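You operate a simulated robot arm through the tools that you are given. There is no shell and no other tool. Be economical: measure what you need, move in short steps, check, and stop when the job is done.

You run a simulated two-armed robot. Do the job below in one go: nothing can be reset, and whatever is moved stays where it is left.

JOB
Take the stopper off the glass bottle marked "navy" on the white bench and lay it down there.

It is judged by the outcome, as a careful person would: the job done as asked, and still so three seconds after it is handed in. It fails if anything else is knocked over, pushed out of place, dropped, spilled or broken. A push-on lid holds only when it is set on centred and level and pressed home; a screw cap is set on level and turned clockwise until tight.

ROBOT AND FRAMES
Two 7-joint arms with two-finger parallel grippers on one trunk, on a base that drives. Base frame: it is fixed to the floor where the robot stands at the start and does not move with it; the origin is under the middle of the robot, x ahead of it, y to its left, z up. Readings come in mm, degrees, newtons and seconds.
The left shoulder is at the start at [164, 174, 960], the right one opposite. With the tool pointing down near the work surface each hand reaches from about 400 to 800 mm from the robot's upright axis, wherever it stands, measured 20 degrees to its own side. Payload 3.6 kg a hand.
The TCP of each hand is the grasp point between the finger pads, 30 mm short of the fingertips. In the tool frame z runs along the fingers and y along their closing line. Largest opening 110 mm; finger width 20, thickness 10; the body of the gripper, 48 by 112 mm, starts 55 mm behind the TCP.
Orientation is that of the tool frame in the base frame, as a unit quaternion [x, y, z, w]. With the fingers straight down and closing along the base's y, the tool's x points along the base's -x, its y along +y and its z along -z.

CONTROLS
- The arms move only by the tool step_arm. It takes "left_series", "right_series" or both (then of equal length, played together; a hand with none holds still); each is a list of rows, each a list of 7 numbers: the turn, a rotation vector about the tool's x, y, z in degrees, then the shift along the tool's x, y, z in mm, then the closure, from 0 (fully open) to 1 (shut). In form: [[wx, wy, wz, x, y, z, gripper], ...]. A call has 1 to 8 rows; each row shifts and turns the commanded pose from where the row before left it, along the tool's axes as they then stand. Each row takes 0.2 s and may step no farther than 50 mm and 8.6 degrees from the row before; otherwise, or with a gripper value out of range, the whole call is refused. A pose out of reach is approached as far as the arm can. The call stops where the force on the tool passes 40 N (or 10 N more than at its start, if that is more) or the arm is blocked; 0.2 s more then pass. The fingers move at their own pace (about 153 mm/s each) and stop on an object; they squeeze with about 40 N. The grip force told is the motor's: it shows also when the fingers shut on nothing. Time passes only in rows, and 0.2 s behind the last, so rows that do not move let the fingers close. It gives the time, the measured TCP pose, the force on the tool (base axes), the opening and the grip force at its end, in the units of the frame above (readings bear some noise), with the torque about the TCP (base axes, N m) and any sound that the robot's microphone picked up.
- Cameras (640 x 400 px; columns grow to the right, rows downward): "scene" is now at [291.3, -15, 1167.3]; the picture's right is [-0.16, -0.99, 0.00], its down [-0.18, 0.03, -0.98] and it looks along [0.97, -0.16, -0.19] (base axes); focal length 214 px, centre (320, 200). "left" rides on the left gripper at [72, -17, -103] in its tool frame; the picture's right is [0.23, 0.97, 0.00], its down [-0.76, 0.18, -0.62] and it looks along [-0.61, 0.14, 0.78] (tool axes); focal length 222 px, centre (320, 200). "right" rides on the right gripper at [73, 17, -103] in its tool frame; the picture's right is [-0.23, 0.97, 0.00], its down [-0.76, -0.18, -0.62] and it looks along [-0.61, -0.14, 0.78] (tool axes); focal length 222 px, centre (320, 200). There is no depth. A picture from a camera that has moved, and an enlarged one, comes with that camera's place and axes in the base frame and with its lens.
- grab_frame(camera): a new picture of that camera. It takes no simulated time.
- lift_body(by): slides the trunk up (or, below 0, down) by that many mm; the arms and the scene camera ride with it, the base frame stays. It gives what a move gives, with no picture.
- drive_base(legs): drives the robot by 1 to 6 legs, each [ahead, left, turn to the left] in mm, mm and degrees, along the robot's own axes; the way and the turn of a leg run together, so that a leg with both is an arc; at most 1500 mm and 180 degrees a leg. The arms and the cameras ride along, it lands a little off, and it stops where it bumps. It gives what a move gives.
- aim_head(pan, tilt): turns the head with the scene camera to pan (to the left, within 86 degrees either way) and tilt (down, from -29 to 69), counted from straight ahead of the robot. It gives what a move gives.
- enlarge(camera, box): a new picture of the part [left, top, right, bottom] of that camera's present view, enlarged. It takes no simulated time.
- job_done(): hands the job in; it is judged then, once.

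Go step by step. Nothing tells you exact positions but the pictures and the camera data: compare them with the known pose of the tool, close in by small moves and look again before you grip or let go. The budget is 120 turns and 108 pictures, counting those below and the enlarged ones. Unless the task says otherwise, let go and move clear before handing in, and close with one line.

The tools are called as name(argument=value, ...) on one line, values as JSON. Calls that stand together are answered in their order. step_arm: Moves the arms, as the interface text tells. Its arguments: {"type":"object","properties":{"left_series":{"type":"array"},"right_series":{"type":"array"}},"required":[]} The other tools are called the same way: lift_body (by) slides the trunk up or down; drive_base (legs) drives the base; aim_head (pan, tilt) turns the head that bears the scene camera; grab_frame (camera) takes a picture; enlarge (camera, box) takes an enlarged picture of a part of a camera's view; job_done () hands the job in.

At the start:

```text
t: 0.0
left_tcp_pos: [378.9, 159.3, 1070.6]
left_tcp_rot: [0.0, 1.0, -0.001, 0.0]
left_wrist_force: [0.1, -0.6, 0.2]
left_ft_torque: [-0.01, -0.04, 0.01]
left_grip_width: 109.9
left_grasp_force: 0.2
right_tcp_pos: [295.2, -183.5, 1144.8]
right_tcp_rot: [-0.001, 1.0, 0.001, 0.0]
right_wrist_force: [-0.2, 0.8, -0.9]
right_ft_torque: [0.01, 0.01, 0.0]
right_grip_width: 110.0
right_grasp_force: 0.1
trunk travel left (down, up): [-82.0, 681.0]
robot x, y, heading: [-1.6, 3.2, -0.1]
head pan, tilt: [-9.3, 10.7]
```

scene: 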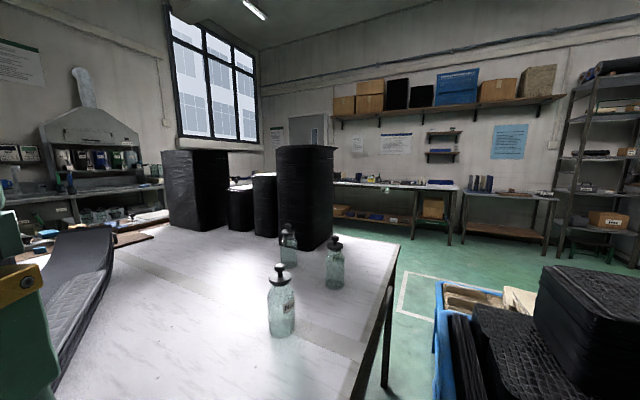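
right: 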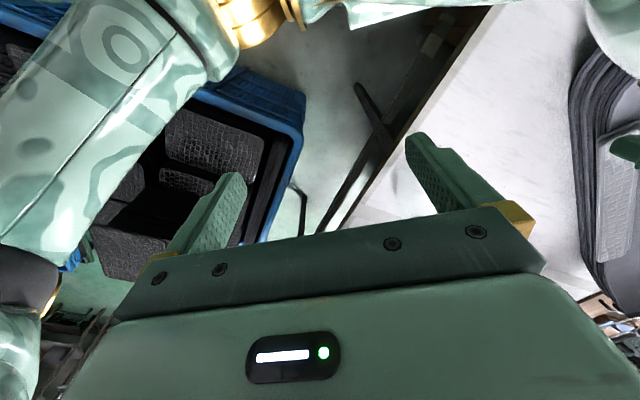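
left: 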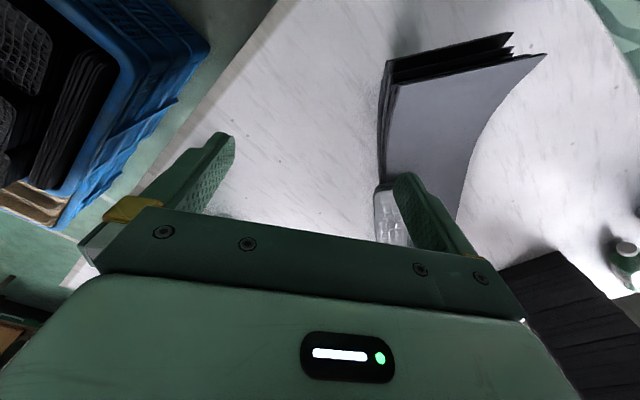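

I see three stoppered glass bottles on the white bench ahead; I need to read their labels, so I enlarge them.

enlarge(camera="scene", box=[250, 210, 370, 345])

enlarge(camera="scene", box=[270, 215, 350, 295])

```text
2.96 times, centred on (310, 278) of scene
camera zoom: at [291.3, -15.0, 1167.3], right [-0.16, -0.99, 0.0], down [-0.18, 0.03, -0.98], along [0.97, -0.16, -0.19], focal length 636 px, centre (350, -30)
```

zoom: 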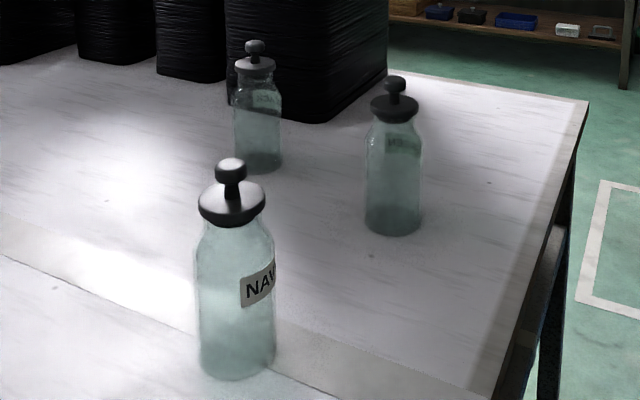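

```text
5.00 times, centred on (310, 255) of scene
camera zoom: at [291.3, -15.0, 1167.3], right [-0.16, -0.99, 0.0], down [-0.18, 0.03, -0.98], along [0.97, -0.16, -0.19], focal length 1072 px, centre (370, -75)
```

zoom: 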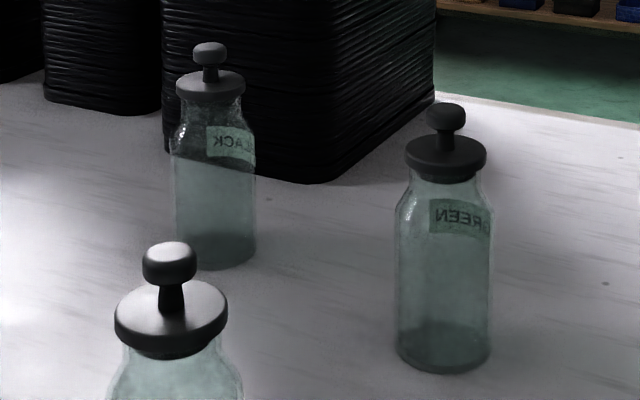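

The nearest bottle is "NAVY" (the others are black and green, seen through the glass). I bring the left hand across above it for a second view, to triangulate.

step_arm(left_series=[[0, 0, 0, 0, -45, 0, 0], [0, 0, 0, 0, -45, 0, 0], [0, 0, 0, 0, -40, 0, 0], [0, 0, 0, 0, 0, 0, 0]])

grab_frame(camera="left")

grab_frame(camera="scene")

```text
t: 0.6
left_tcp_pos: [382.6, 96.4, 1070.6]
left_tcp_rot: [0.009, 1.0, -0.006, -0.001]
left_wrist_force: [10.0, 32.0, -4.7]
left_ft_torque: [-3.69, 0.74, -2.64]
left_grip_width: 110.3
left_grasp_force: 0.0
right_tcp_pos: [297.1, -183.1, 1145.3]
right_tcp_rot: [0.0, 1.0, -0.001, -0.001]
right_wrist_force: [-0.5, 0.5, 0.3]
right_ft_torque: [0.01, 0.02, 0.01]
right_grip_width: 109.8
right_grasp_force: 0.2
trunk travel left (down, up): [-82.0, 681.0]
robot x, y, heading: [-2.3, -2.4, -0.3]
head pan, tilt: [-9.3, 10.7]
stopped in row 2 (left hand): the force on the tool passed its limit at 135 N (the readings are from after the stop); the commanded pose is now the measured one
```

```text
102 pictures are left
camera left: at [310.8, 81.1, 1174.4], right [-0.21, 0.98, -0.01], down [0.77, 0.17, 0.62], along [0.61, 0.12, -0.78], focal length 222 px, centre (320, 200)
```

left: 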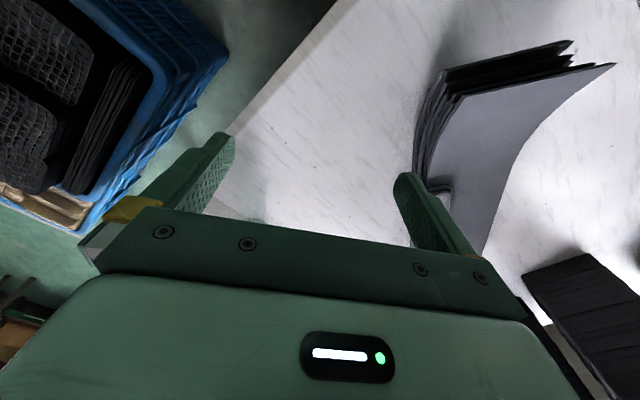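

```text
101 pictures are left
camera scene: at [290.7, -18.2, 1168.0], right [-0.2, -0.98, 0.0], down [-0.18, 0.04, -0.98], along [0.96, -0.2, -0.18], focal length 214 px, centre (320, 200)
```

scene: 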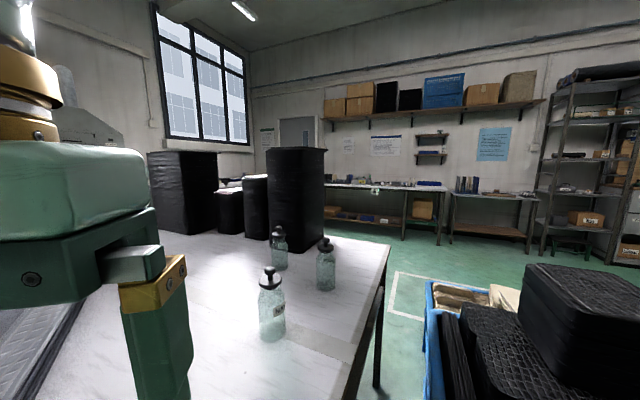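

The left hand bumped my own head; I back it off, then raise the trunk to get a parallax for the bottle.

step_arm(left_series=[[0, 0, 0, 0, 40, 0, 0], [0, 0, 0, 0, 40, 0, 0], [0, 0, 0, 0, 0, 0, 0]])

enlarge(camera="scene", box=[220, 210, 360, 350])

lift_body(by=200)

aim_head(pan=0, tilt=35)

grab_frame(camera="scene")

```text
t: 1.4
left_tcp_pos: [384.2, 173.3, 1069.7]
left_tcp_rot: [0.008, 1.0, -0.005, -0.001]
left_wrist_force: [0.1, 0.7, -0.3]
left_ft_torque: [0.01, 0.02, -0.01]
left_grip_width: 110.0
left_grasp_force: 0.0
right_tcp_pos: [297.2, -183.6, 1144.7]
right_tcp_rot: [0.0, 1.0, 0.001, -0.001]
right_wrist_force: [-0.9, 0.0, 0.0]
right_ft_torque: [-0.01, 0.05, 0.0]
right_grip_width: 109.9
right_grasp_force: 0.1
trunk travel left (down, up): [-82.0, 681.0]
robot x, y, heading: [2.8, -1.0, -0.3]
head pan, tilt: [-9.3, 10.7]
```

```text
2.86 times, centred on (290, 280) of scene
camera zoom: at [291.4, -15.5, 1167.3], right [-0.16, -0.99, 0.0], down [-0.18, 0.03, -0.98], along [0.97, -0.16, -0.19], focal length 613 px, centre (406, -29)
```

zoom: 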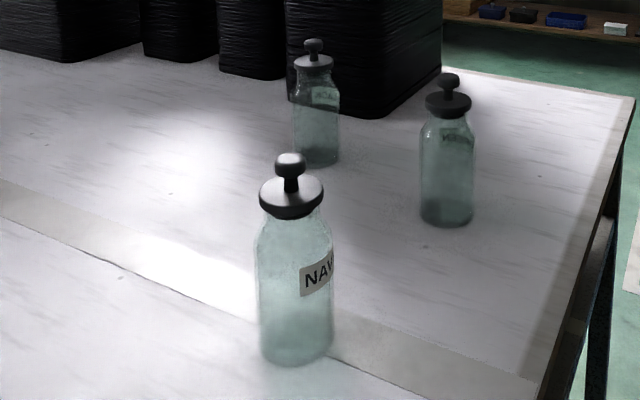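

```text
t: 3.5
left_tcp_pos: [385.3, 174.5, 1269.9]
left_tcp_rot: [0.009, 1.0, -0.005, -0.001]
left_wrist_force: [0.1, 0.0, 0.3]
left_ft_torque: [-0.01, 0.04, -0.03]
left_grip_width: 109.9
left_grasp_force: 0.0
right_tcp_pos: [295.3, -183.9, 1345.1]
right_tcp_rot: [0.0, 1.0, 0.001, -0.001]
right_wrist_force: [0.2, -0.1, 0.4]
right_ft_torque: [-0.05, 0.01, -0.03]
right_grip_width: 110.0
right_grasp_force: 0.1
trunk travel left (down, up): [-282.0, 481.0]
robot x, y, heading: [1.6, 1.2, -0.1]
head pan, tilt: [-9.3, 10.7]
```

```text
t: 4.4
left_tcp_pos: [384.4, 173.8, 1268.5]
left_tcp_rot: [0.009, 1.0, -0.005, 0.0]
left_wrist_force: [-0.5, 0.4, 0.2]
left_ft_torque: [0.0, 0.03, 0.01]
left_grip_width: 109.8
left_grasp_force: 0.0
right_tcp_pos: [296.5, -183.5, 1344.2]
right_tcp_rot: [0.0, 1.0, 0.0, 0.001]
right_wrist_force: [0.3, 0.3, 0.3]
right_ft_torque: [0.0, 0.01, -0.01]
right_grip_width: 109.7
right_grasp_force: 0.1
trunk travel left (down, up): [-282.0, 481.0]
robot x, y, heading: [-0.1, -5.3, -0.0]
head pan, tilt: [0.0, 35.0]
```

```text
99 pictures are left
camera scene: at [177.1, -0.2, 1338.8], right [0.0, -1.0, 0.0], down [-0.57, 0.0, -0.82], along [0.82, 0.0, -0.57], focal length 214 px, centre (320, 200)
```

scene: 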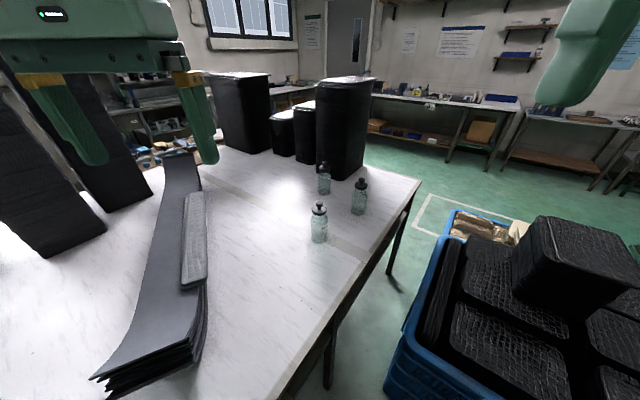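

Triangulating gives the knob near (713, 2, 947), bench at about z 780. I refine with an enlargement.

enlarge(camera="scene", box=[295, 155, 375, 250])

```text
4.21 times, centred on (335, 202) of scene
camera zoom: at [177.1, -0.2, 1338.8], right [0.0, -1.0, 0.0], down [-0.57, 0.0, -0.82], along [0.82, 0.0, -0.57], focal length 903 px, centre (257, 190)
```

zoom: 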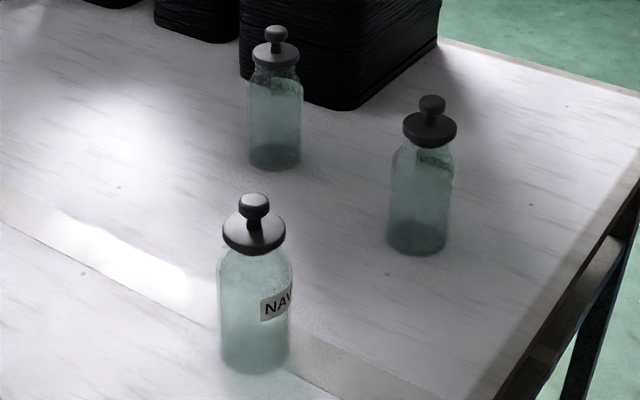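

Knob ≈ (713, 2, 949), 22 mm across; the flange is about 47 mm, some 24 mm lower. I bring the left hand forward and across, well above it, and look.

step_arm(left_series=[[0, 0, 0, -43, 0, 20, 0], [0, 0, 0, -43, 0, 20, 0], [0, 0, 0, -43, 0, 20, 0], [0, 0, 0, -43, 0, 20, 0], [0, 0, 0, -43, 0, 20, 0], [0, 0, -0.5, 0, 0, 20, 0], [0, 0, -0.5, 0, 0, 20, 0], [0, 0, 0, 0, 0, 0, 0]])

step_arm(left_series=[[0, 0, 0, 0, -43, 0, 0], [0, 0, 0, 0, -43, 0, 0], [0, 0, 0, 0, -43, 0, 0], [0, 0, 0, 0, -43, 0, 0], [0, 0, 0, 0, 0, 0, 0]])

grab_frame(camera="left")

grab_frame(camera="scene")

```text
t: 6.2
left_tcp_pos: [514.8, 177.0, 1156.1]
left_tcp_rot: [0.0, 1.0, -0.005, 0.0]
left_wrist_force: [-0.8, 0.5, -0.2]
left_ft_torque: [-0.02, 0.0, -0.01]
left_grip_width: 110.1
left_grasp_force: 0.0
left hand out of reach, approached as far as the arm can: row 3, 4, 5
right_tcp_pos: [295.6, -182.6, 1344.5]
right_tcp_rot: [0.0, 1.0, 0.001, 0.0]
right_wrist_force: [0.2, -0.8, 0.3]
right_ft_torque: [-0.01, -0.01, -0.03]
right_grip_width: 109.9
right_grasp_force: 0.0
trunk travel left (down, up): [-282.0, 481.0]
robot x, y, heading: [0.8, 0.1, 0.1]
head pan, tilt: [0.0, 35.0]
```

```text
t: 7.4
left_tcp_pos: [514.1, 6.7, 1157.8]
left_tcp_rot: [0.0, 1.0, -0.005, -0.001]
left_wrist_force: [0.2, -0.7, -0.3]
left_ft_torque: [0.02, 0.01, 0.0]
left_grip_width: 109.9
left_grasp_force: 0.2
right_tcp_pos: [296.3, -181.5, 1345.5]
right_tcp_rot: [0.0, 1.0, 0.0, 0.0]
right_wrist_force: [0.5, -0.1, -0.1]
right_ft_torque: [-0.01, -0.01, -0.01]
right_grip_width: 110.0
right_grasp_force: 0.1
trunk travel left (down, up): [-282.0, 481.0]
robot x, y, heading: [-2.5, 0.6, -0.2]
head pan, tilt: [0.0, 35.0]
```

```text
97 pictures are left
camera left: at [442.4, -10.0, 1261.6], right [-0.23, 0.97, -0.01], down [0.76, 0.19, 0.62], along [0.61, 0.13, -0.78], focal length 222 px, centre (320, 200)
```

left: 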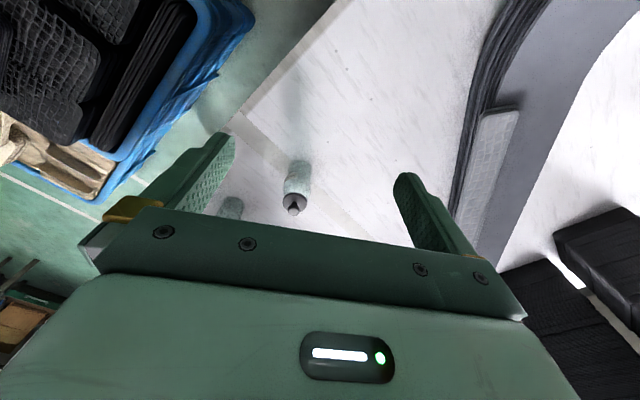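

```text
96 pictures are left
camera scene: at [177.1, 0.8, 1338.7], right [0.0, -1.0, 0.0], down [-0.57, 0.0, -0.82], along [0.82, 0.0, -0.57], focal length 214 px, centre (320, 200)
```

scene: 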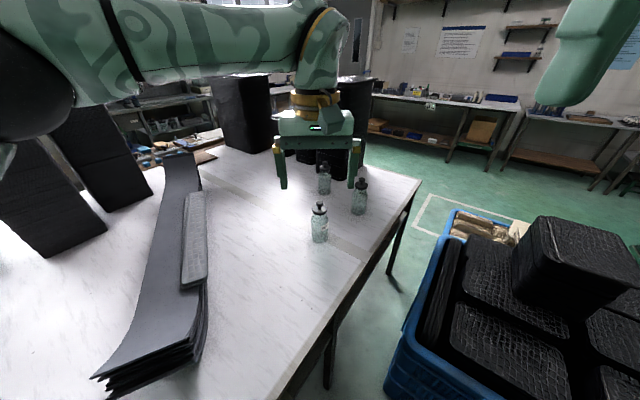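

The hand camera agrees (knob ≈ (720, 0)). I go forward and down, still clear above the stopper.

step_arm(left_series=[[0, 0, 0, -10, 0, 45, 0], [0, 0, 0, -35, 0, 30, 0], [0, 0, 0, -45, 0, 15, 0], [0, 0, 0, -40, 0, 10, 0], [0, 0, 0, 0, 0, 0, 0]])

grab_frame(camera="left")

enlarge(camera="scene", box=[260, 130, 380, 250])

```text
t: 8.6
left_tcp_pos: [616.3, 21.8, 1054.9]
left_tcp_rot: [-0.003, 1.0, -0.006, 0.002]
left_wrist_force: [0.2, -0.1, -0.6]
left_ft_torque: [0.03, -0.06, 0.01]
left_grip_width: 110.2
left_grasp_force: 0.1
left hand out of reach, approached as far as the arm can: row 4
right_tcp_pos: [296.5, -184.0, 1346.0]
right_tcp_rot: [0.0, 1.0, 0.001, -0.001]
right_wrist_force: [0.4, -0.6, 0.1]
right_ft_torque: [0.02, 0.0, 0.0]
right_grip_width: 110.0
right_grasp_force: 0.1
trunk travel left (down, up): [-282.0, 481.0]
robot x, y, heading: [-2.6, 1.1, 0.2]
head pan, tilt: [0.0, 35.0]
```

```text
95 pictures are left
camera left: at [543.8, 5.8, 1157.5], right [-0.23, 0.97, -0.01], down [0.76, 0.19, 0.62], along [0.61, 0.14, -0.78], focal length 222 px, centre (320, 200)
```

left: 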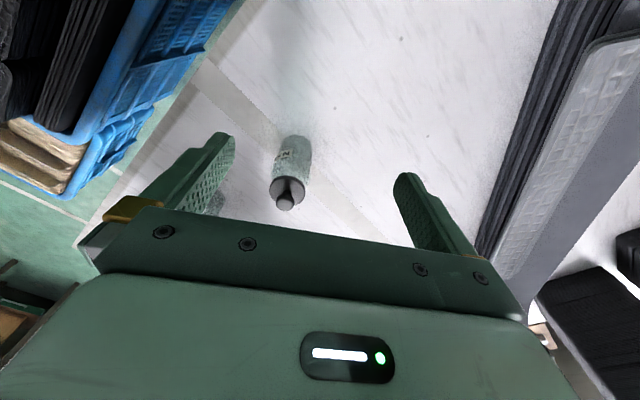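

```text
3.33 times, centred on (320, 190) of scene
camera zoom: at [177.3, -1.2, 1338.7], right [0.0, -1.0, 0.0], down [-0.57, 0.0, -0.82], along [0.82, 0.0, -0.57], focal length 715 px, centre (320, 233)
```

zoom: 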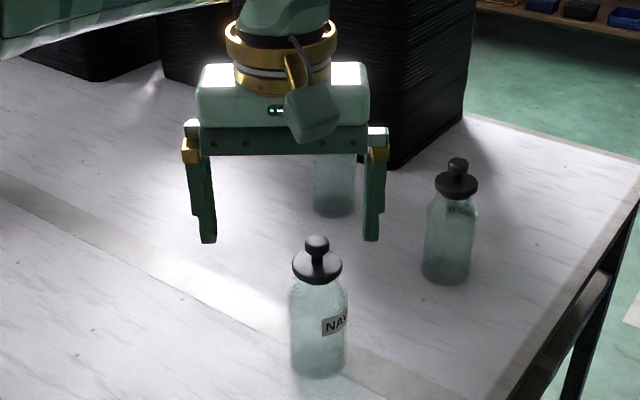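

The arm is at the end of its reach here because the shoulder is low for a tool pointing down; I raise the trunk, then come down and forward again.

lift_body(by=200)

step_arm(left_series=[[0, 0, 0, 0, -5, 45, 0], [0, 0, 0, 0, -5, 45, 0], [0, 0, 0, 0, -5, 45, 0], [0, 0, 0, 0, -5, 45, 0], [0, 0, 0, -30, 0, 10, 0], [0, 0, 0, -30, 0, 10, 0], [0, 0, 0, 0, 0, 0, 0]])

grab_frame(camera="left")

grab_frame(camera="scene")

```text
t: 10.8
left_tcp_pos: [580.2, 23.6, 1326.5]
left_tcp_rot: [-0.003, 0.998, -0.006, 0.067]
left_wrist_force: [-0.8, -0.6, -0.3]
left_ft_torque: [0.01, 0.02, -0.02]
left_grip_width: 110.0
left_grasp_force: 0.0
right_tcp_pos: [245.9, -183.5, 1566.5]
right_tcp_rot: [-0.001, 0.999, 0.002, 0.047]
right_wrist_force: [0.5, -0.3, -0.2]
right_ft_torque: [0.02, 0.0, 0.01]
right_grip_width: 110.0
right_grasp_force: 0.1
trunk travel left (down, up): [-482.0, 281.0]
robot x, y, heading: [2.8, 2.1, -0.0]
head pan, tilt: [0.0, 35.0]
```

```text
t: 12.4
left_tcp_pos: [611.2, 6.2, 1146.4]
left_tcp_rot: [-0.003, 0.998, -0.007, 0.069]
left_wrist_force: [0.4, -0.9, 0.4]
left_ft_torque: [0.01, 0.01, 0.02]
left_grip_width: 109.8
left_grasp_force: 0.1
left hand out of reach, approached as far as the arm can: row 5, 6
right_tcp_pos: [245.1, -183.4, 1567.2]
right_tcp_rot: [0.0, 0.999, 0.002, 0.047]
right_wrist_force: [0.1, 0.3, 0.0]
right_ft_torque: [-0.01, -0.01, 0.0]
right_grip_width: 110.1
right_grasp_force: 0.1
trunk travel left (down, up): [-482.0, 281.0]
robot x, y, heading: [5.6, 0.9, -0.2]
head pan, tilt: [0.0, 35.0]
```

```text
93 pictures are left
camera left: at [525.7, -10.1, 1239.3], right [-0.23, 0.97, -0.04], down [0.67, 0.19, 0.72], along [0.71, 0.14, -0.69], focal length 222 px, centre (320, 200)
```

left: 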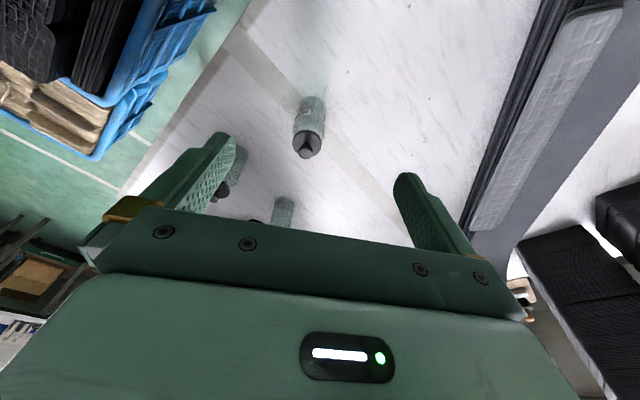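

```text
92 pictures are left
camera scene: at [116.8, -0.8, 1541.1], right [0.0, -1.0, 0.0], down [-0.57, 0.0, -0.82], along [0.82, 0.0, -0.57], focal length 214 px, centre (320, 200)
```

scene: 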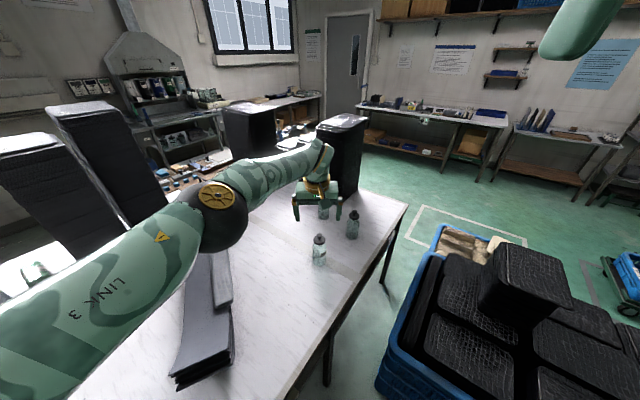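

Raising the trunk leans it back, so this doesn't help. A better way is a horizontal grip on the knob from the low trunk; I pull the hand back and up first, then lower the trunk in stages.

step_arm(left_series=[[0, 0, 0, 10, 0, -45, 0], [0, 0, 0, 20, 10, -40, 0], [0, 0, 0, 20, 20, -40, 0], [0, 0, 0, 20, 20, -40, 0], [0, 0, 0, 20, 30, -30, 0], [0, 0, 0, 20, 30, -30, 0], [0, 0, 0, 0, 30, -20, 0], [0, 0, 0, 0, 0, 0, 0]])

lift_body(by=-200)

```text
t: 14.2
left_tcp_pos: [468.6, 148.5, 1372.4]
left_tcp_rot: [-0.003, 0.998, -0.005, 0.067]
left_wrist_force: [0.4, 0.3, 0.9]
left_ft_torque: [-0.02, 0.01, 0.01]
left_grip_width: 110.1
left_grasp_force: 0.0
right_tcp_pos: [244.5, -183.8, 1566.9]
right_tcp_rot: [0.0, 0.999, 0.002, 0.046]
right_wrist_force: [-0.6, 0.6, 0.4]
right_ft_torque: [-0.01, -0.01, 0.0]
right_grip_width: 110.1
right_grasp_force: 0.1
trunk travel left (down, up): [-482.0, 281.0]
robot x, y, heading: [-0.7, 0.5, -0.1]
head pan, tilt: [0.0, 35.0]
```

```text
t: 16.3
left_tcp_pos: [468.2, 148.8, 1171.9]
left_tcp_rot: [-0.003, 0.998, -0.006, 0.067]
left_wrist_force: [0.2, -0.2, 0.6]
left_ft_torque: [0.01, -0.01, 0.02]
left_grip_width: 110.1
left_grasp_force: 0.1
right_tcp_pos: [244.0, -182.8, 1367.2]
right_tcp_rot: [0.001, 0.999, 0.001, 0.047]
right_wrist_force: [-0.4, -0.4, 0.7]
right_ft_torque: [0.0, -0.04, 0.01]
right_grip_width: 109.9
right_grasp_force: 0.0
trunk travel left (down, up): [-282.0, 481.0]
robot x, y, heading: [3.6, -3.4, 0.2]
head pan, tilt: [0.0, 35.0]
```

step_arm(left_series=[[0, -8, 0, -25, 0, 0, 0], [0, -8, 0, -25, 0, 0, 0], [0, -8, 0, -25, 0, 5, 0], [0, -8, 0, -20, 0, 10, 0], [0, -8, 0, -20, 0, 10, 0], [0, -8, 0, -15, 0, 10, 0], [0, -8, 0, -15, 0, 10, 0], [0, -8, 0, -10, 0, 10, 0]])

grab_frame(camera="scene")

```text
t: 18.1
left_tcp_pos: [634.5, 149.8, 1209.5]
left_tcp_rot: [-0.007, 0.81, -0.003, 0.586]
left_wrist_force: [0.1, -0.2, 0.2]
left_ft_torque: [0.01, -0.01, 0.0]
left_grip_width: 109.9
left_grasp_force: 0.1
right_tcp_pos: [245.3, -182.7, 1367.4]
right_tcp_rot: [0.0, 0.999, 0.0, 0.046]
right_wrist_force: [0.2, -1.0, 0.1]
right_ft_torque: [0.0, 0.02, 0.01]
right_grip_width: 109.9
right_grasp_force: 0.0
trunk travel left (down, up): [-282.0, 481.0]
robot x, y, heading: [-3.2, 0.1, -0.0]
head pan, tilt: [0.0, 35.0]
```

```text
91 pictures are left
camera scene: at [177.5, 0.0, 1338.6], right [0.0, -1.0, 0.0], down [-0.57, 0.0, -0.82], along [0.82, 0.0, -0.57], focal length 214 px, centre (320, 200)
```

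scene: 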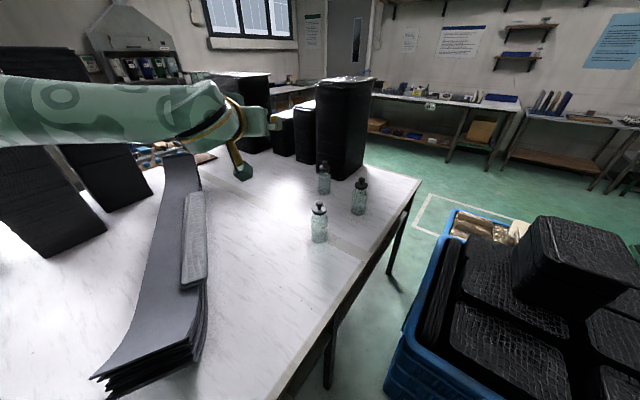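

Trunk stays here. The hand points forward, 18° below level; I level it to about 10° and bring it down to knob height, well short of the bottle.

step_arm(left_series=[[0, -8, 0, 0, 0, 0, 0], [0, 0, 0, 32, -21, 0, 0], [0, 0, 0, 32, -21, 0, 0], [0, 0, 0, 32, -21, 0, 0], [0, 0, 0, 32, -21, 0, 0], [0, 0, 0, 32, -21, 0, 0], [0, 0, 0, 32, -21, 0, 0], [0, 0, 0, 32, -21, 0, 0]])

grab_frame(camera="left")

grab_frame(camera="scene")

```text
t: 19.9
left_tcp_pos: [601.5, -18.2, 1045.6]
left_tcp_rot: [-0.008, 0.769, -0.001, 0.639]
left_wrist_force: [-0.1, -0.5, -0.2]
left_ft_torque: [0.0, -0.02, 0.03]
left_grip_width: 110.1
left_grasp_force: 0.0
left hand out of reach, approached as far as the arm can: row 1, 2, 3, 4, 5, 6, 8
right_tcp_pos: [243.4, -184.3, 1366.8]
right_tcp_rot: [0.001, 0.999, 0.002, 0.047]
right_wrist_force: [-0.9, -0.6, 0.0]
right_ft_torque: [0.0, -0.01, 0.03]
right_grip_width: 109.9
right_grasp_force: 0.0
trunk travel left (down, up): [-282.0, 481.0]
robot x, y, heading: [-0.0, -0.3, 0.3]
head pan, tilt: [0.0, 35.0]
```

```text
90 pictures are left
camera left: at [487.2, -36.6, 993.2], right [-0.05, 0.97, -0.23], down [-0.48, 0.18, 0.86], along [0.88, 0.16, 0.45], focal length 222 px, centre (320, 200)
```

left: 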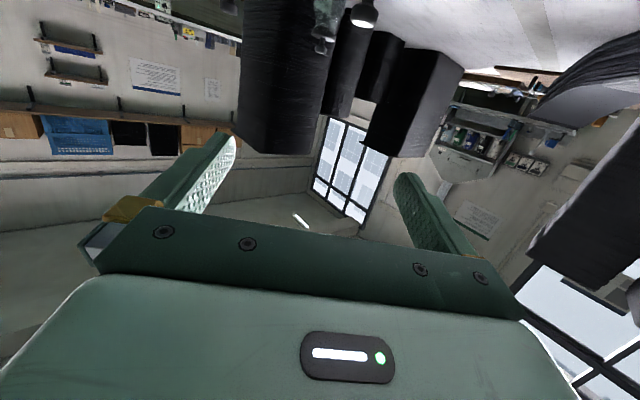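

```text
89 pictures are left
camera scene: at [177.5, -1.3, 1338.6], right [0.0, -1.0, 0.0], down [-0.57, 0.0, -0.82], along [0.82, 0.0, -0.57], focal length 214 px, centre (320, 200)
```

scene: 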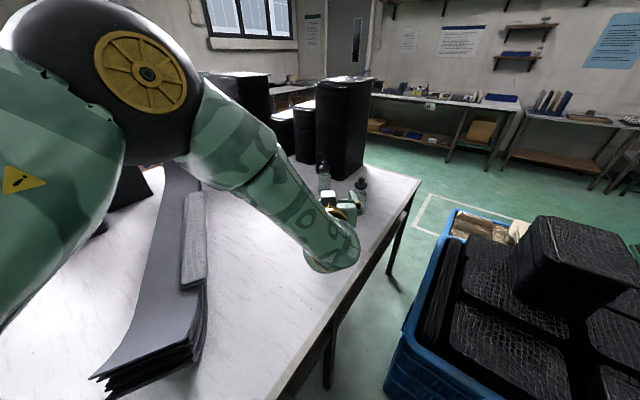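

This pose is cramped. The bench edge runs diagonally in front of me (base about 255 mm from it), so driving parallel to the edge brings the bottle nearer. First I bring the hand up and away, back to pointing down.

step_arm(left_series=[[0, 0, 0, -40, 20, 0, 0], [0, 0, 0, -40, 20, 0, 0], [0, 8, 0, -40, 25, 0, 0], [0, 8, 0, -30, 25, 0, 0], [0, 8, 0, -20, 25, -20, 0], [0, 8, 0, 0, 25, -25, 0], [0, 8, 0, 0, 15, -25, 0], [0, 8, 0, 0, 0, -25, 0]])

step_arm(left_series=[[0, 8, 0, 10, 0, 0, 0], [0, 8, 0, 10, 0, 0, 0], [0, 8, 0, 10, 0, 0, 0], [0, 8, 0, 10, 0, 0, 0], [0, 0, 0, 10, 0, 0, 0], [0, 0, 0, 0, 0, 0, 0]])

aim_head(pan=-30, tilt=55)

grab_frame(camera="scene")

```text
t: 21.7
left_tcp_pos: [565.8, 139.3, 1268.0]
left_tcp_rot: [-0.004, 0.962, -0.007, 0.272]
left_wrist_force: [0.8, 0.2, 0.5]
left_ft_torque: [-0.03, -0.02, 0.03]
left_grip_width: 110.3
left_grasp_force: 0.1
right_tcp_pos: [243.6, -184.5, 1366.9]
right_tcp_rot: [0.0, 0.999, 0.001, 0.047]
right_wrist_force: [0.9, 0.6, -0.1]
right_ft_torque: [0.03, 0.0, -0.02]
right_grip_width: 109.8
right_grasp_force: 0.1
trunk travel left (down, up): [-282.0, 481.0]
robot x, y, heading: [-0.2, -2.8, -0.1]
head pan, tilt: [0.0, 35.0]
```

```text
t: 23.1
left_tcp_pos: [510.8, 135.2, 1237.5]
left_tcp_rot: [-0.003, 0.999, -0.006, 0.031]
left_wrist_force: [-0.2, 0.5, -0.7]
left_ft_torque: [0.0, -0.02, 0.01]
left_grip_width: 109.9
left_grasp_force: 0.1
left hand out of reach, approached as far as the arm can: row 3, 4
right_tcp_pos: [244.8, -182.5, 1366.6]
right_tcp_rot: [0.0, 0.999, 0.001, 0.046]
right_wrist_force: [0.1, -0.1, 0.3]
right_ft_torque: [0.0, 0.0, -0.02]
right_grip_width: 110.1
right_grasp_force: 0.0
trunk travel left (down, up): [-282.0, 481.0]
robot x, y, heading: [-0.5, -1.2, 0.3]
head pan, tilt: [0.0, 35.0]
```

```text
t: 24.1
left_tcp_pos: [511.8, 135.8, 1238.4]
left_tcp_rot: [-0.003, 0.999, -0.007, 0.032]
left_wrist_force: [-0.1, 0.0, -0.5]
left_ft_torque: [0.01, -0.01, 0.01]
left_grip_width: 110.0
left_grasp_force: 0.0
right_tcp_pos: [244.0, -183.3, 1368.0]
right_tcp_rot: [-0.001, 0.999, 0.0, 0.047]
right_wrist_force: [0.8, 0.3, 0.3]
right_ft_torque: [0.0, -0.02, 0.0]
right_grip_width: 110.1
right_grasp_force: 0.0
trunk travel left (down, up): [-282.0, 481.0]
robot x, y, heading: [2.1, 1.0, -0.2]
head pan, tilt: [-30.0, 55.0]
```

```text
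88 pictures are left
camera scene: at [151.5, -36.2, 1310.5], right [-0.5, -0.87, 0.0], down [-0.71, 0.41, -0.57], along [0.5, -0.29, -0.82], focal length 214 px, centre (320, 200)
```

scene: 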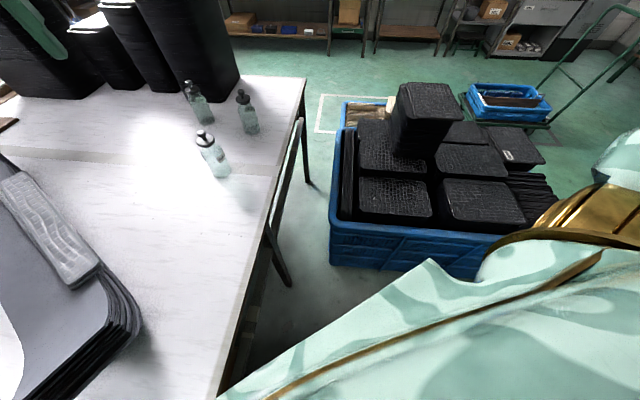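

The bin is over 430 mm from where I'd go. I drive parallel to the bench edge by about 115 ahead and 95 right.

drive_base(legs=[[115, -97, 0]])

aim_head(pan=0, tilt=35)

grab_frame(camera="scene")

grab_frame(camera="left")

```text
t: 25.5
left_tcp_pos: [627.8, 38.8, 1237.7]
left_tcp_rot: [-0.003, 0.999, -0.006, 0.032]
left_wrist_force: [0.3, -0.1, -0.1]
left_ft_torque: [0.01, 0.01, 0.02]
left_grip_width: 109.9
left_grasp_force: 0.1
right_tcp_pos: [361.2, -280.4, 1366.9]
right_tcp_rot: [-0.001, 0.999, 0.002, 0.046]
right_wrist_force: [0.7, -0.1, -0.3]
right_ft_torque: [0.0, 0.02, 0.02]
right_grip_width: 110.2
right_grasp_force: 0.0
trunk travel left (down, up): [-282.0, 481.0]
robot x, y, heading: [116.9, -95.1, -0.1]
head pan, tilt: [-30.0, 55.0]
```

```text
t: 26.4
left_tcp_pos: [627.4, 38.8, 1237.6]
left_tcp_rot: [-0.004, 0.999, -0.006, 0.032]
left_wrist_force: [0.6, 0.6, 0.1]
left_ft_torque: [0.02, 0.02, -0.02]
left_grip_width: 110.0
left_grasp_force: 0.1
right_tcp_pos: [359.4, -280.3, 1366.8]
right_tcp_rot: [0.0, 0.999, 0.002, 0.048]
right_wrist_force: [1.0, 1.7, 0.6]
right_ft_torque: [-0.01, 0.03, 0.03]
right_grip_width: 110.1
right_grasp_force: 0.0
trunk travel left (down, up): [-282.0, 481.0]
robot x, y, heading: [113.7, -96.3, -0.1]
head pan, tilt: [0.0, 35.0]
```

```text
87 pictures are left
camera scene: at [292.8, -97.2, 1338.6], right [0.0, -1.0, 0.0], down [-0.57, 0.0, -0.82], along [0.82, 0.0, -0.57], focal length 214 px, centre (320, 200)
```

scene: 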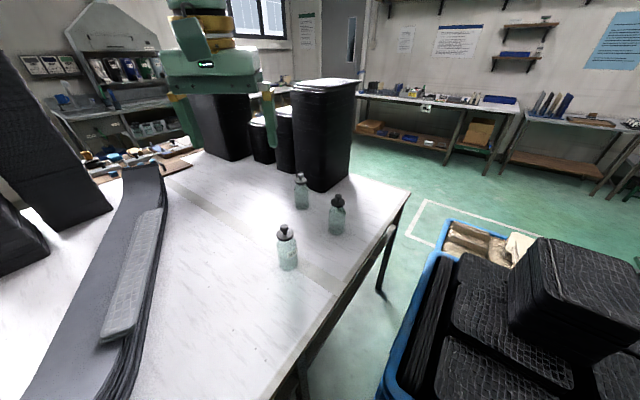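

```text
86 pictures are left
camera left: at [548.2, 23.4, 1336.7], right [-0.23, 0.97, -0.03], down [0.72, 0.19, 0.67], along [0.66, 0.14, -0.74], focal length 222 px, centre (320, 200)
```

left: 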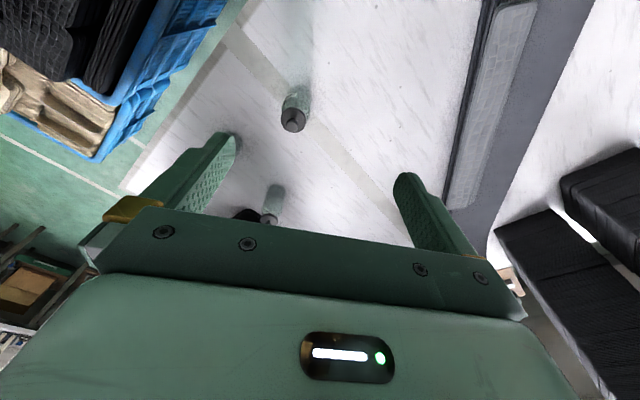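

Much better reach now. I level the tool and go down above the stopper, staying a little short of it.

step_arm(left_series=[[0, 3.6, 0, 0, -10, 40, 0], [0, 0, 0, -10, -10, 40, 0], [0, 0, 0, -20, -10, 35, 0], [0, 0, 0, -20, -6, 30, 0], [0, 0, 0, -10, 0, 15, 0], [0, 0, 0, 0, 0, 0, 0]])

grab_frame(camera="left")

enlarge(camera="scene", box=[230, 150, 350, 280])

```text
t: 27.8
left_tcp_pos: [689.6, 0.9, 1079.1]
left_tcp_rot: [-0.004, 1.0, -0.006, 0.001]
left_wrist_force: [-0.1, 1.1, -0.2]
left_ft_torque: [0.0, -0.01, 0.02]
left_grip_width: 110.0
left_grasp_force: 0.1
right_tcp_pos: [359.6, -279.5, 1367.1]
right_tcp_rot: [0.001, 0.999, 0.0, 0.048]
right_wrist_force: [0.3, 0.2, -0.4]
right_ft_torque: [-0.02, -0.05, 0.01]
right_grip_width: 109.9
right_grasp_force: 0.1
trunk travel left (down, up): [-282.0, 481.0]
robot x, y, heading: [115.4, -96.6, 0.2]
head pan, tilt: [0.0, 35.0]
```

```text
85 pictures are left
camera left: at [618.0, -14.5, 1182.0], right [-0.23, 0.97, -0.01], down [0.76, 0.19, 0.62], along [0.61, 0.13, -0.78], focal length 222 px, centre (320, 200)
```

left: 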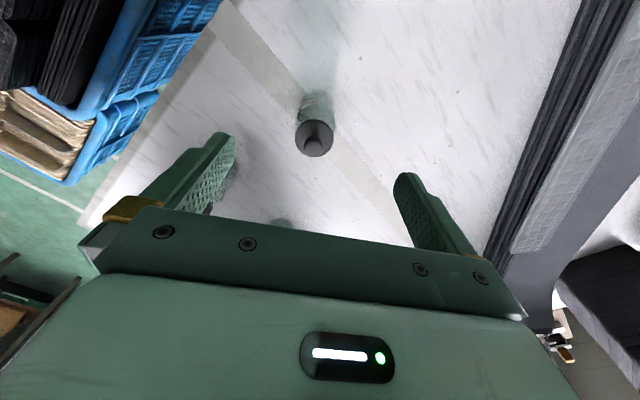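

```text
3.08 times, centred on (290, 215) of scene
camera zoom: at [292.6, -97.0, 1338.7], right [0.0, -1.0, 0.0], down [-0.57, 0.0, -0.82], along [0.82, 0.0, -0.57], focal length 660 px, centre (412, 154)
```

zoom: 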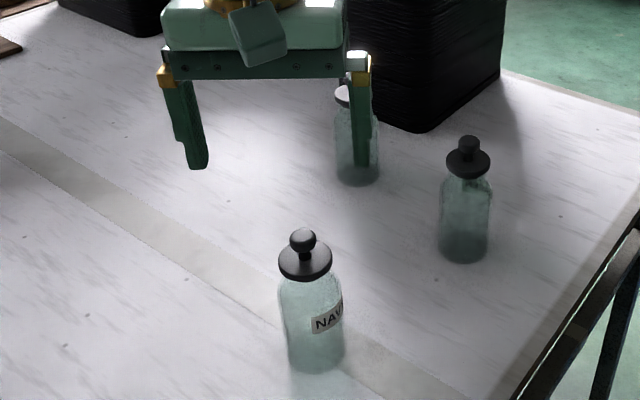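

Both cameras put the knob at about (721, −1, 947). I move over it with the tips still just above it, and look again.

step_arm(left_series=[[0, 0, 0, -16, -1, 25, 0], [0, 0, 0, -15, -1, 25, 0], [0, 0, 0, 0, 0, 15, 0], [0, 0, 0, 0, 0, 0, 0]])

grab_frame(camera="left")

enlarge(camera="scene", box=[230, 170, 350, 280])

```text
t: 28.8
left_tcp_pos: [721.1, -0.6, 1014.6]
left_tcp_rot: [-0.002, 1.0, -0.006, 0.001]
left_wrist_force: [-0.8, 0.2, -0.4]
left_ft_torque: [0.01, 0.0, -0.01]
left_grip_width: 110.4
left_grasp_force: 0.1
right_tcp_pos: [360.3, -281.1, 1366.7]
right_tcp_rot: [0.0, 0.999, 0.001, 0.047]
right_wrist_force: [0.1, -0.1, 0.1]
right_ft_torque: [-0.02, 0.01, 0.01]
right_grip_width: 110.2
right_grasp_force: 0.1
trunk travel left (down, up): [-282.0, 481.0]
robot x, y, heading: [118.2, -94.6, -0.1]
head pan, tilt: [0.0, 35.0]
```

```text
83 pictures are left
camera left: at [649.1, -17.2, 1117.4], right [-0.23, 0.97, -0.01], down [0.76, 0.19, 0.62], along [0.61, 0.13, -0.78], focal length 222 px, centre (320, 200)
```

left: 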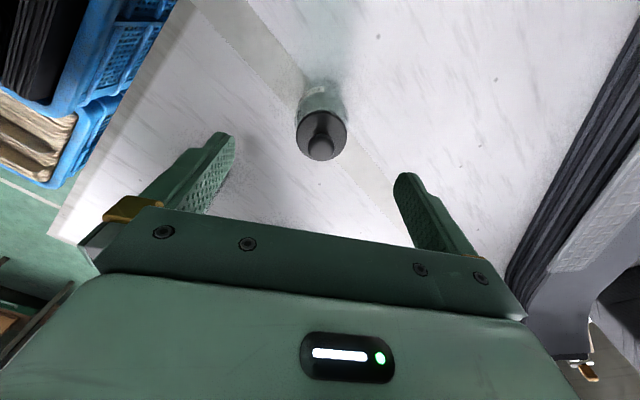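

```text
3.64 times, centred on (290, 225) of scene
camera zoom: at [292.7, -97.2, 1338.7], right [0.0, -1.0, 0.0], down [-0.57, 0.0, -0.82], along [0.82, 0.0, -0.57], focal length 780 px, centre (429, 109)
```

zoom: 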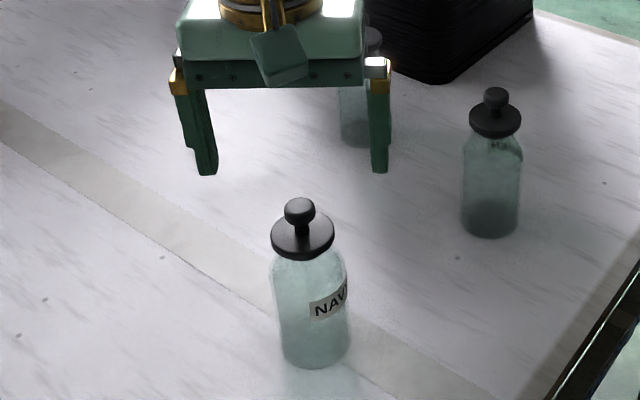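

The stopper is centred between the fingers to within a few mm. I lower part of the way and check.

step_arm(left_series=[[0, 0, 0, -3, 0, 20, 0], [0, 0, 0, 0, 0, 15, 0], [0, 0, 0, 0, 0, 0, 0]])

enlarge(camera="left", box=[220, 80, 420, 240])

enlarge(camera="scene", box=[240, 170, 340, 270])

```text
t: 29.6
left_tcp_pos: [723.3, -2.9, 978.9]
left_tcp_rot: [-0.003, 1.0, -0.007, 0.001]
left_wrist_force: [-0.2, -0.3, -0.1]
left_ft_torque: [0.0, -0.01, -0.02]
left_grip_width: 109.9
left_grasp_force: 0.0
right_tcp_pos: [360.4, -280.6, 1366.9]
right_tcp_rot: [0.0, 0.999, 0.001, 0.048]
right_wrist_force: [0.2, -0.7, 0.5]
right_ft_torque: [-0.01, -0.03, -0.05]
right_grip_width: 109.9
right_grasp_force: 0.0
trunk travel left (down, up): [-282.0, 481.0]
robot x, y, heading: [117.1, -94.3, 0.0]
head pan, tilt: [0.0, 35.0]
```

```text
2.50 times, centred on (320, 160) of left
camera zoom: at [652.1, -17.6, 1082.2], right [-0.23, 0.97, -0.01], down [0.76, 0.19, 0.62], along [0.61, 0.13, -0.78], focal length 555 px, centre (320, 300)
```

zoom: 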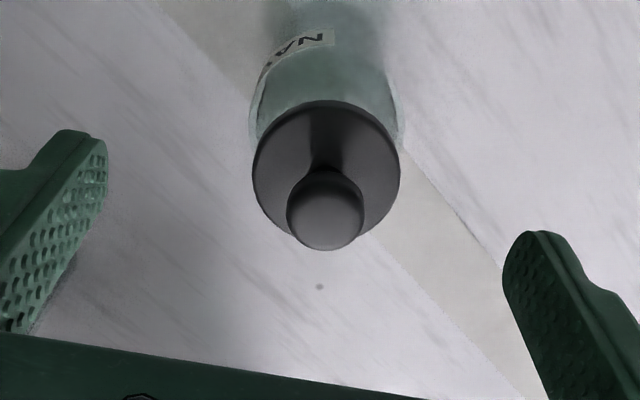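

```text
4.00 times, centred on (290, 220) of scene
camera zoom: at [292.7, -97.1, 1338.7], right [0.0, -1.0, 0.0], down [-0.57, 0.0, -0.82], along [0.82, 0.0, -0.57], focal length 858 px, centre (440, 120)
```

zoom: 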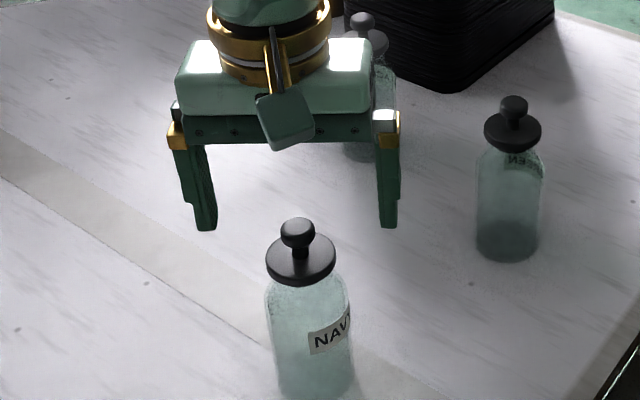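

Close to final: knob ≈ (721, −1.5, 945), flange top ≈ 922. I lower so the tips end about 6 mm above the flange, check, then close.

step_arm(left_series=[[0, 0, 0, 2, 1, 12, 0], [0, 0, 0, 0, 0, 8, 0], [0, 0, 0, 0, 0, 0, 0]])

enlarge(camera="left", box=[220, 80, 420, 240])

enlarge(camera="scene", box=[250, 190, 320, 260])

```text
t: 30.4
left_tcp_pos: [720.6, -2.5, 958.9]
left_tcp_rot: [-0.003, 1.0, -0.007, 0.002]
left_wrist_force: [0.2, 0.4, -0.5]
left_ft_torque: [0.01, -0.01, 0.02]
left_grip_width: 109.9
left_grasp_force: 0.1
right_tcp_pos: [359.4, -281.0, 1367.7]
right_tcp_rot: [0.0, 0.999, 0.001, 0.048]
right_wrist_force: [-0.5, 0.0, -0.1]
right_ft_torque: [-0.01, 0.02, 0.03]
right_grip_width: 110.1
right_grasp_force: 0.0
trunk travel left (down, up): [-282.0, 481.0]
robot x, y, heading: [118.1, -98.2, 0.1]
head pan, tilt: [0.0, 35.0]
```

```text
2.50 times, centred on (320, 160) of left
camera zoom: at [649.6, -16.7, 1062.4], right [-0.23, 0.97, -0.01], down [0.76, 0.19, 0.62], along [0.61, 0.13, -0.78], focal length 555 px, centre (320, 300)
```

zoom: 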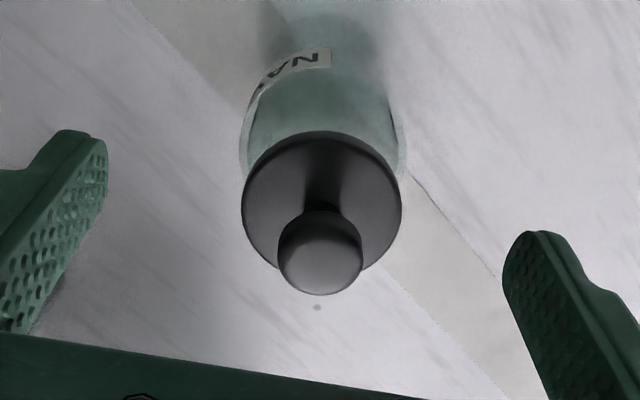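

```text
5.71 times, centred on (285, 225) of scene
camera zoom: at [292.7, -97.0, 1338.7], right [0.0, -1.0, 0.0], down [-0.57, 0.0, -0.82], along [0.82, 0.0, -0.57], focal length 1226 px, centre (520, 57)
```

zoom: 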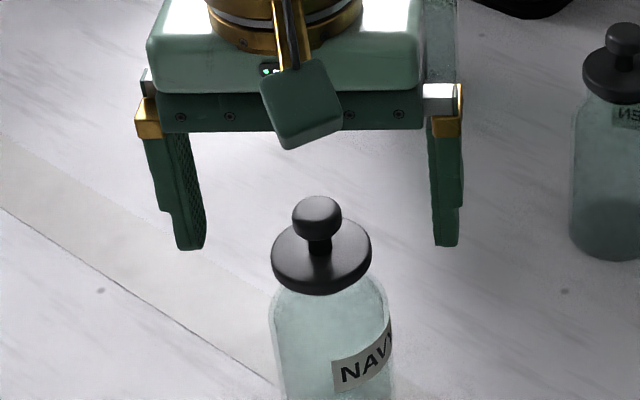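

Aligned. I close most of the way and look before touching.

step_arm(left_series=[[0, 0, 0, 0, 0, 0, 0.7], [0, 0, 0, 0, 0, 0, 0.7], [0, 0, 0, 0, 0, 0, 0.7]])

enlarge(camera="left", box=[220, 80, 420, 240])

enlarge(camera="scene", box=[250, 190, 320, 260])

```text
t: 31.2
left_tcp_pos: [722.8, -1.2, 959.2]
left_tcp_rot: [-0.002, 1.0, -0.007, 0.001]
left_wrist_force: [0.0, 0.1, -0.2]
left_ft_torque: [-0.01, -0.03, 0.01]
left_grip_width: 33.1
left_grasp_force: 0.0
right_tcp_pos: [359.6, -279.2, 1367.5]
right_tcp_rot: [0.0, 0.999, 0.002, 0.047]
right_wrist_force: [-0.6, 0.0, -0.4]
right_ft_torque: [-0.02, 0.0, 0.0]
right_grip_width: 110.2
right_grasp_force: 0.1
trunk travel left (down, up): [-282.0, 481.0]
robot x, y, heading: [117.2, -94.1, 0.1]
head pan, tilt: [0.0, 35.0]
```

```text
2.50 times, centred on (320, 160) of left
camera zoom: at [649.7, -16.8, 1062.6], right [-0.23, 0.97, -0.01], down [0.76, 0.19, 0.62], along [0.61, 0.13, -0.78], focal length 555 px, centre (320, 300)
```

zoom: 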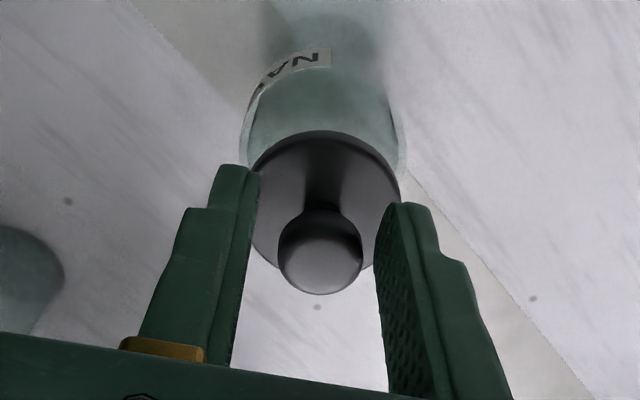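

```text
5.71 times, centred on (285, 225) of scene
camera zoom: at [292.7, -97.0, 1338.7], right [0.0, -1.0, 0.0], down [-0.57, 0.0, -0.82], along [0.82, 0.0, -0.57], focal length 1226 px, centre (520, 57)
```

zoom: 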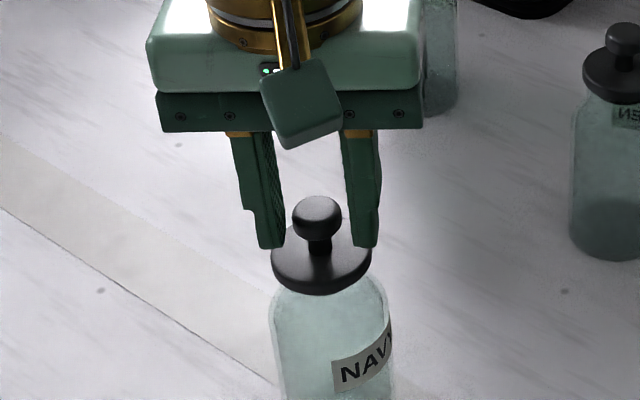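

Slightly off-centre by about 1 mm; I nudge and grip.

step_arm(left_series=[[0, 0, 0, 0, 1, 0, 0.7], [0, 0, 0, 0, 0, 0, 0.8], [0, 0, 0, 0, 0, 0, 1], [0, 0, 0, 0, 0, 0, 1], [0, 0, 0, 0, 0, 0, 1]])

enlarge(camera="scene", box=[250, 190, 320, 260])

```text
t: 32.4
left_tcp_pos: [722.7, 0.1, 959.1]
left_tcp_rot: [-0.002, 1.0, -0.007, 0.0]
left_wrist_force: [-0.3, -0.5, 0.0]
left_ft_torque: [0.02, -0.06, 0.02]
left_grip_width: 18.6
left_grasp_force: 40.0
right_tcp_pos: [359.7, -279.5, 1367.4]
right_tcp_rot: [0.0, 0.999, 0.001, 0.047]
right_wrist_force: [0.0, 0.1, 0.2]
right_ft_torque: [-0.03, -0.03, -0.01]
right_grip_width: 110.2
right_grasp_force: 0.1
trunk travel left (down, up): [-282.0, 481.0]
robot x, y, heading: [114.7, -96.6, -0.2]
head pan, tilt: [0.0, 35.0]
heard: snap
```

```text
5.71 times, centred on (285, 225) of scene
camera zoom: at [292.7, -97.0, 1338.7], right [0.0, -1.0, 0.0], down [-0.57, 0.0, -0.82], along [0.82, 0.0, -0.57], focal length 1226 px, centre (520, 57)
```

zoom: 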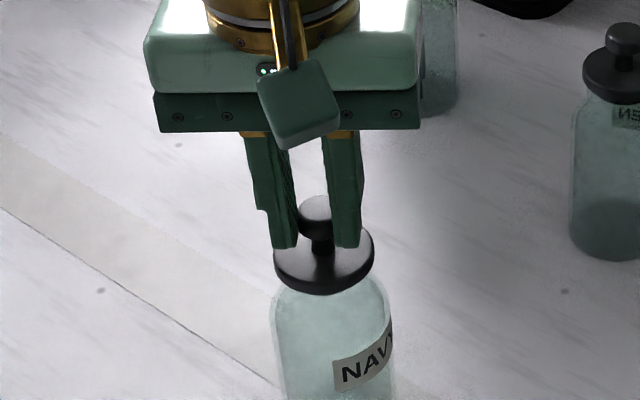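

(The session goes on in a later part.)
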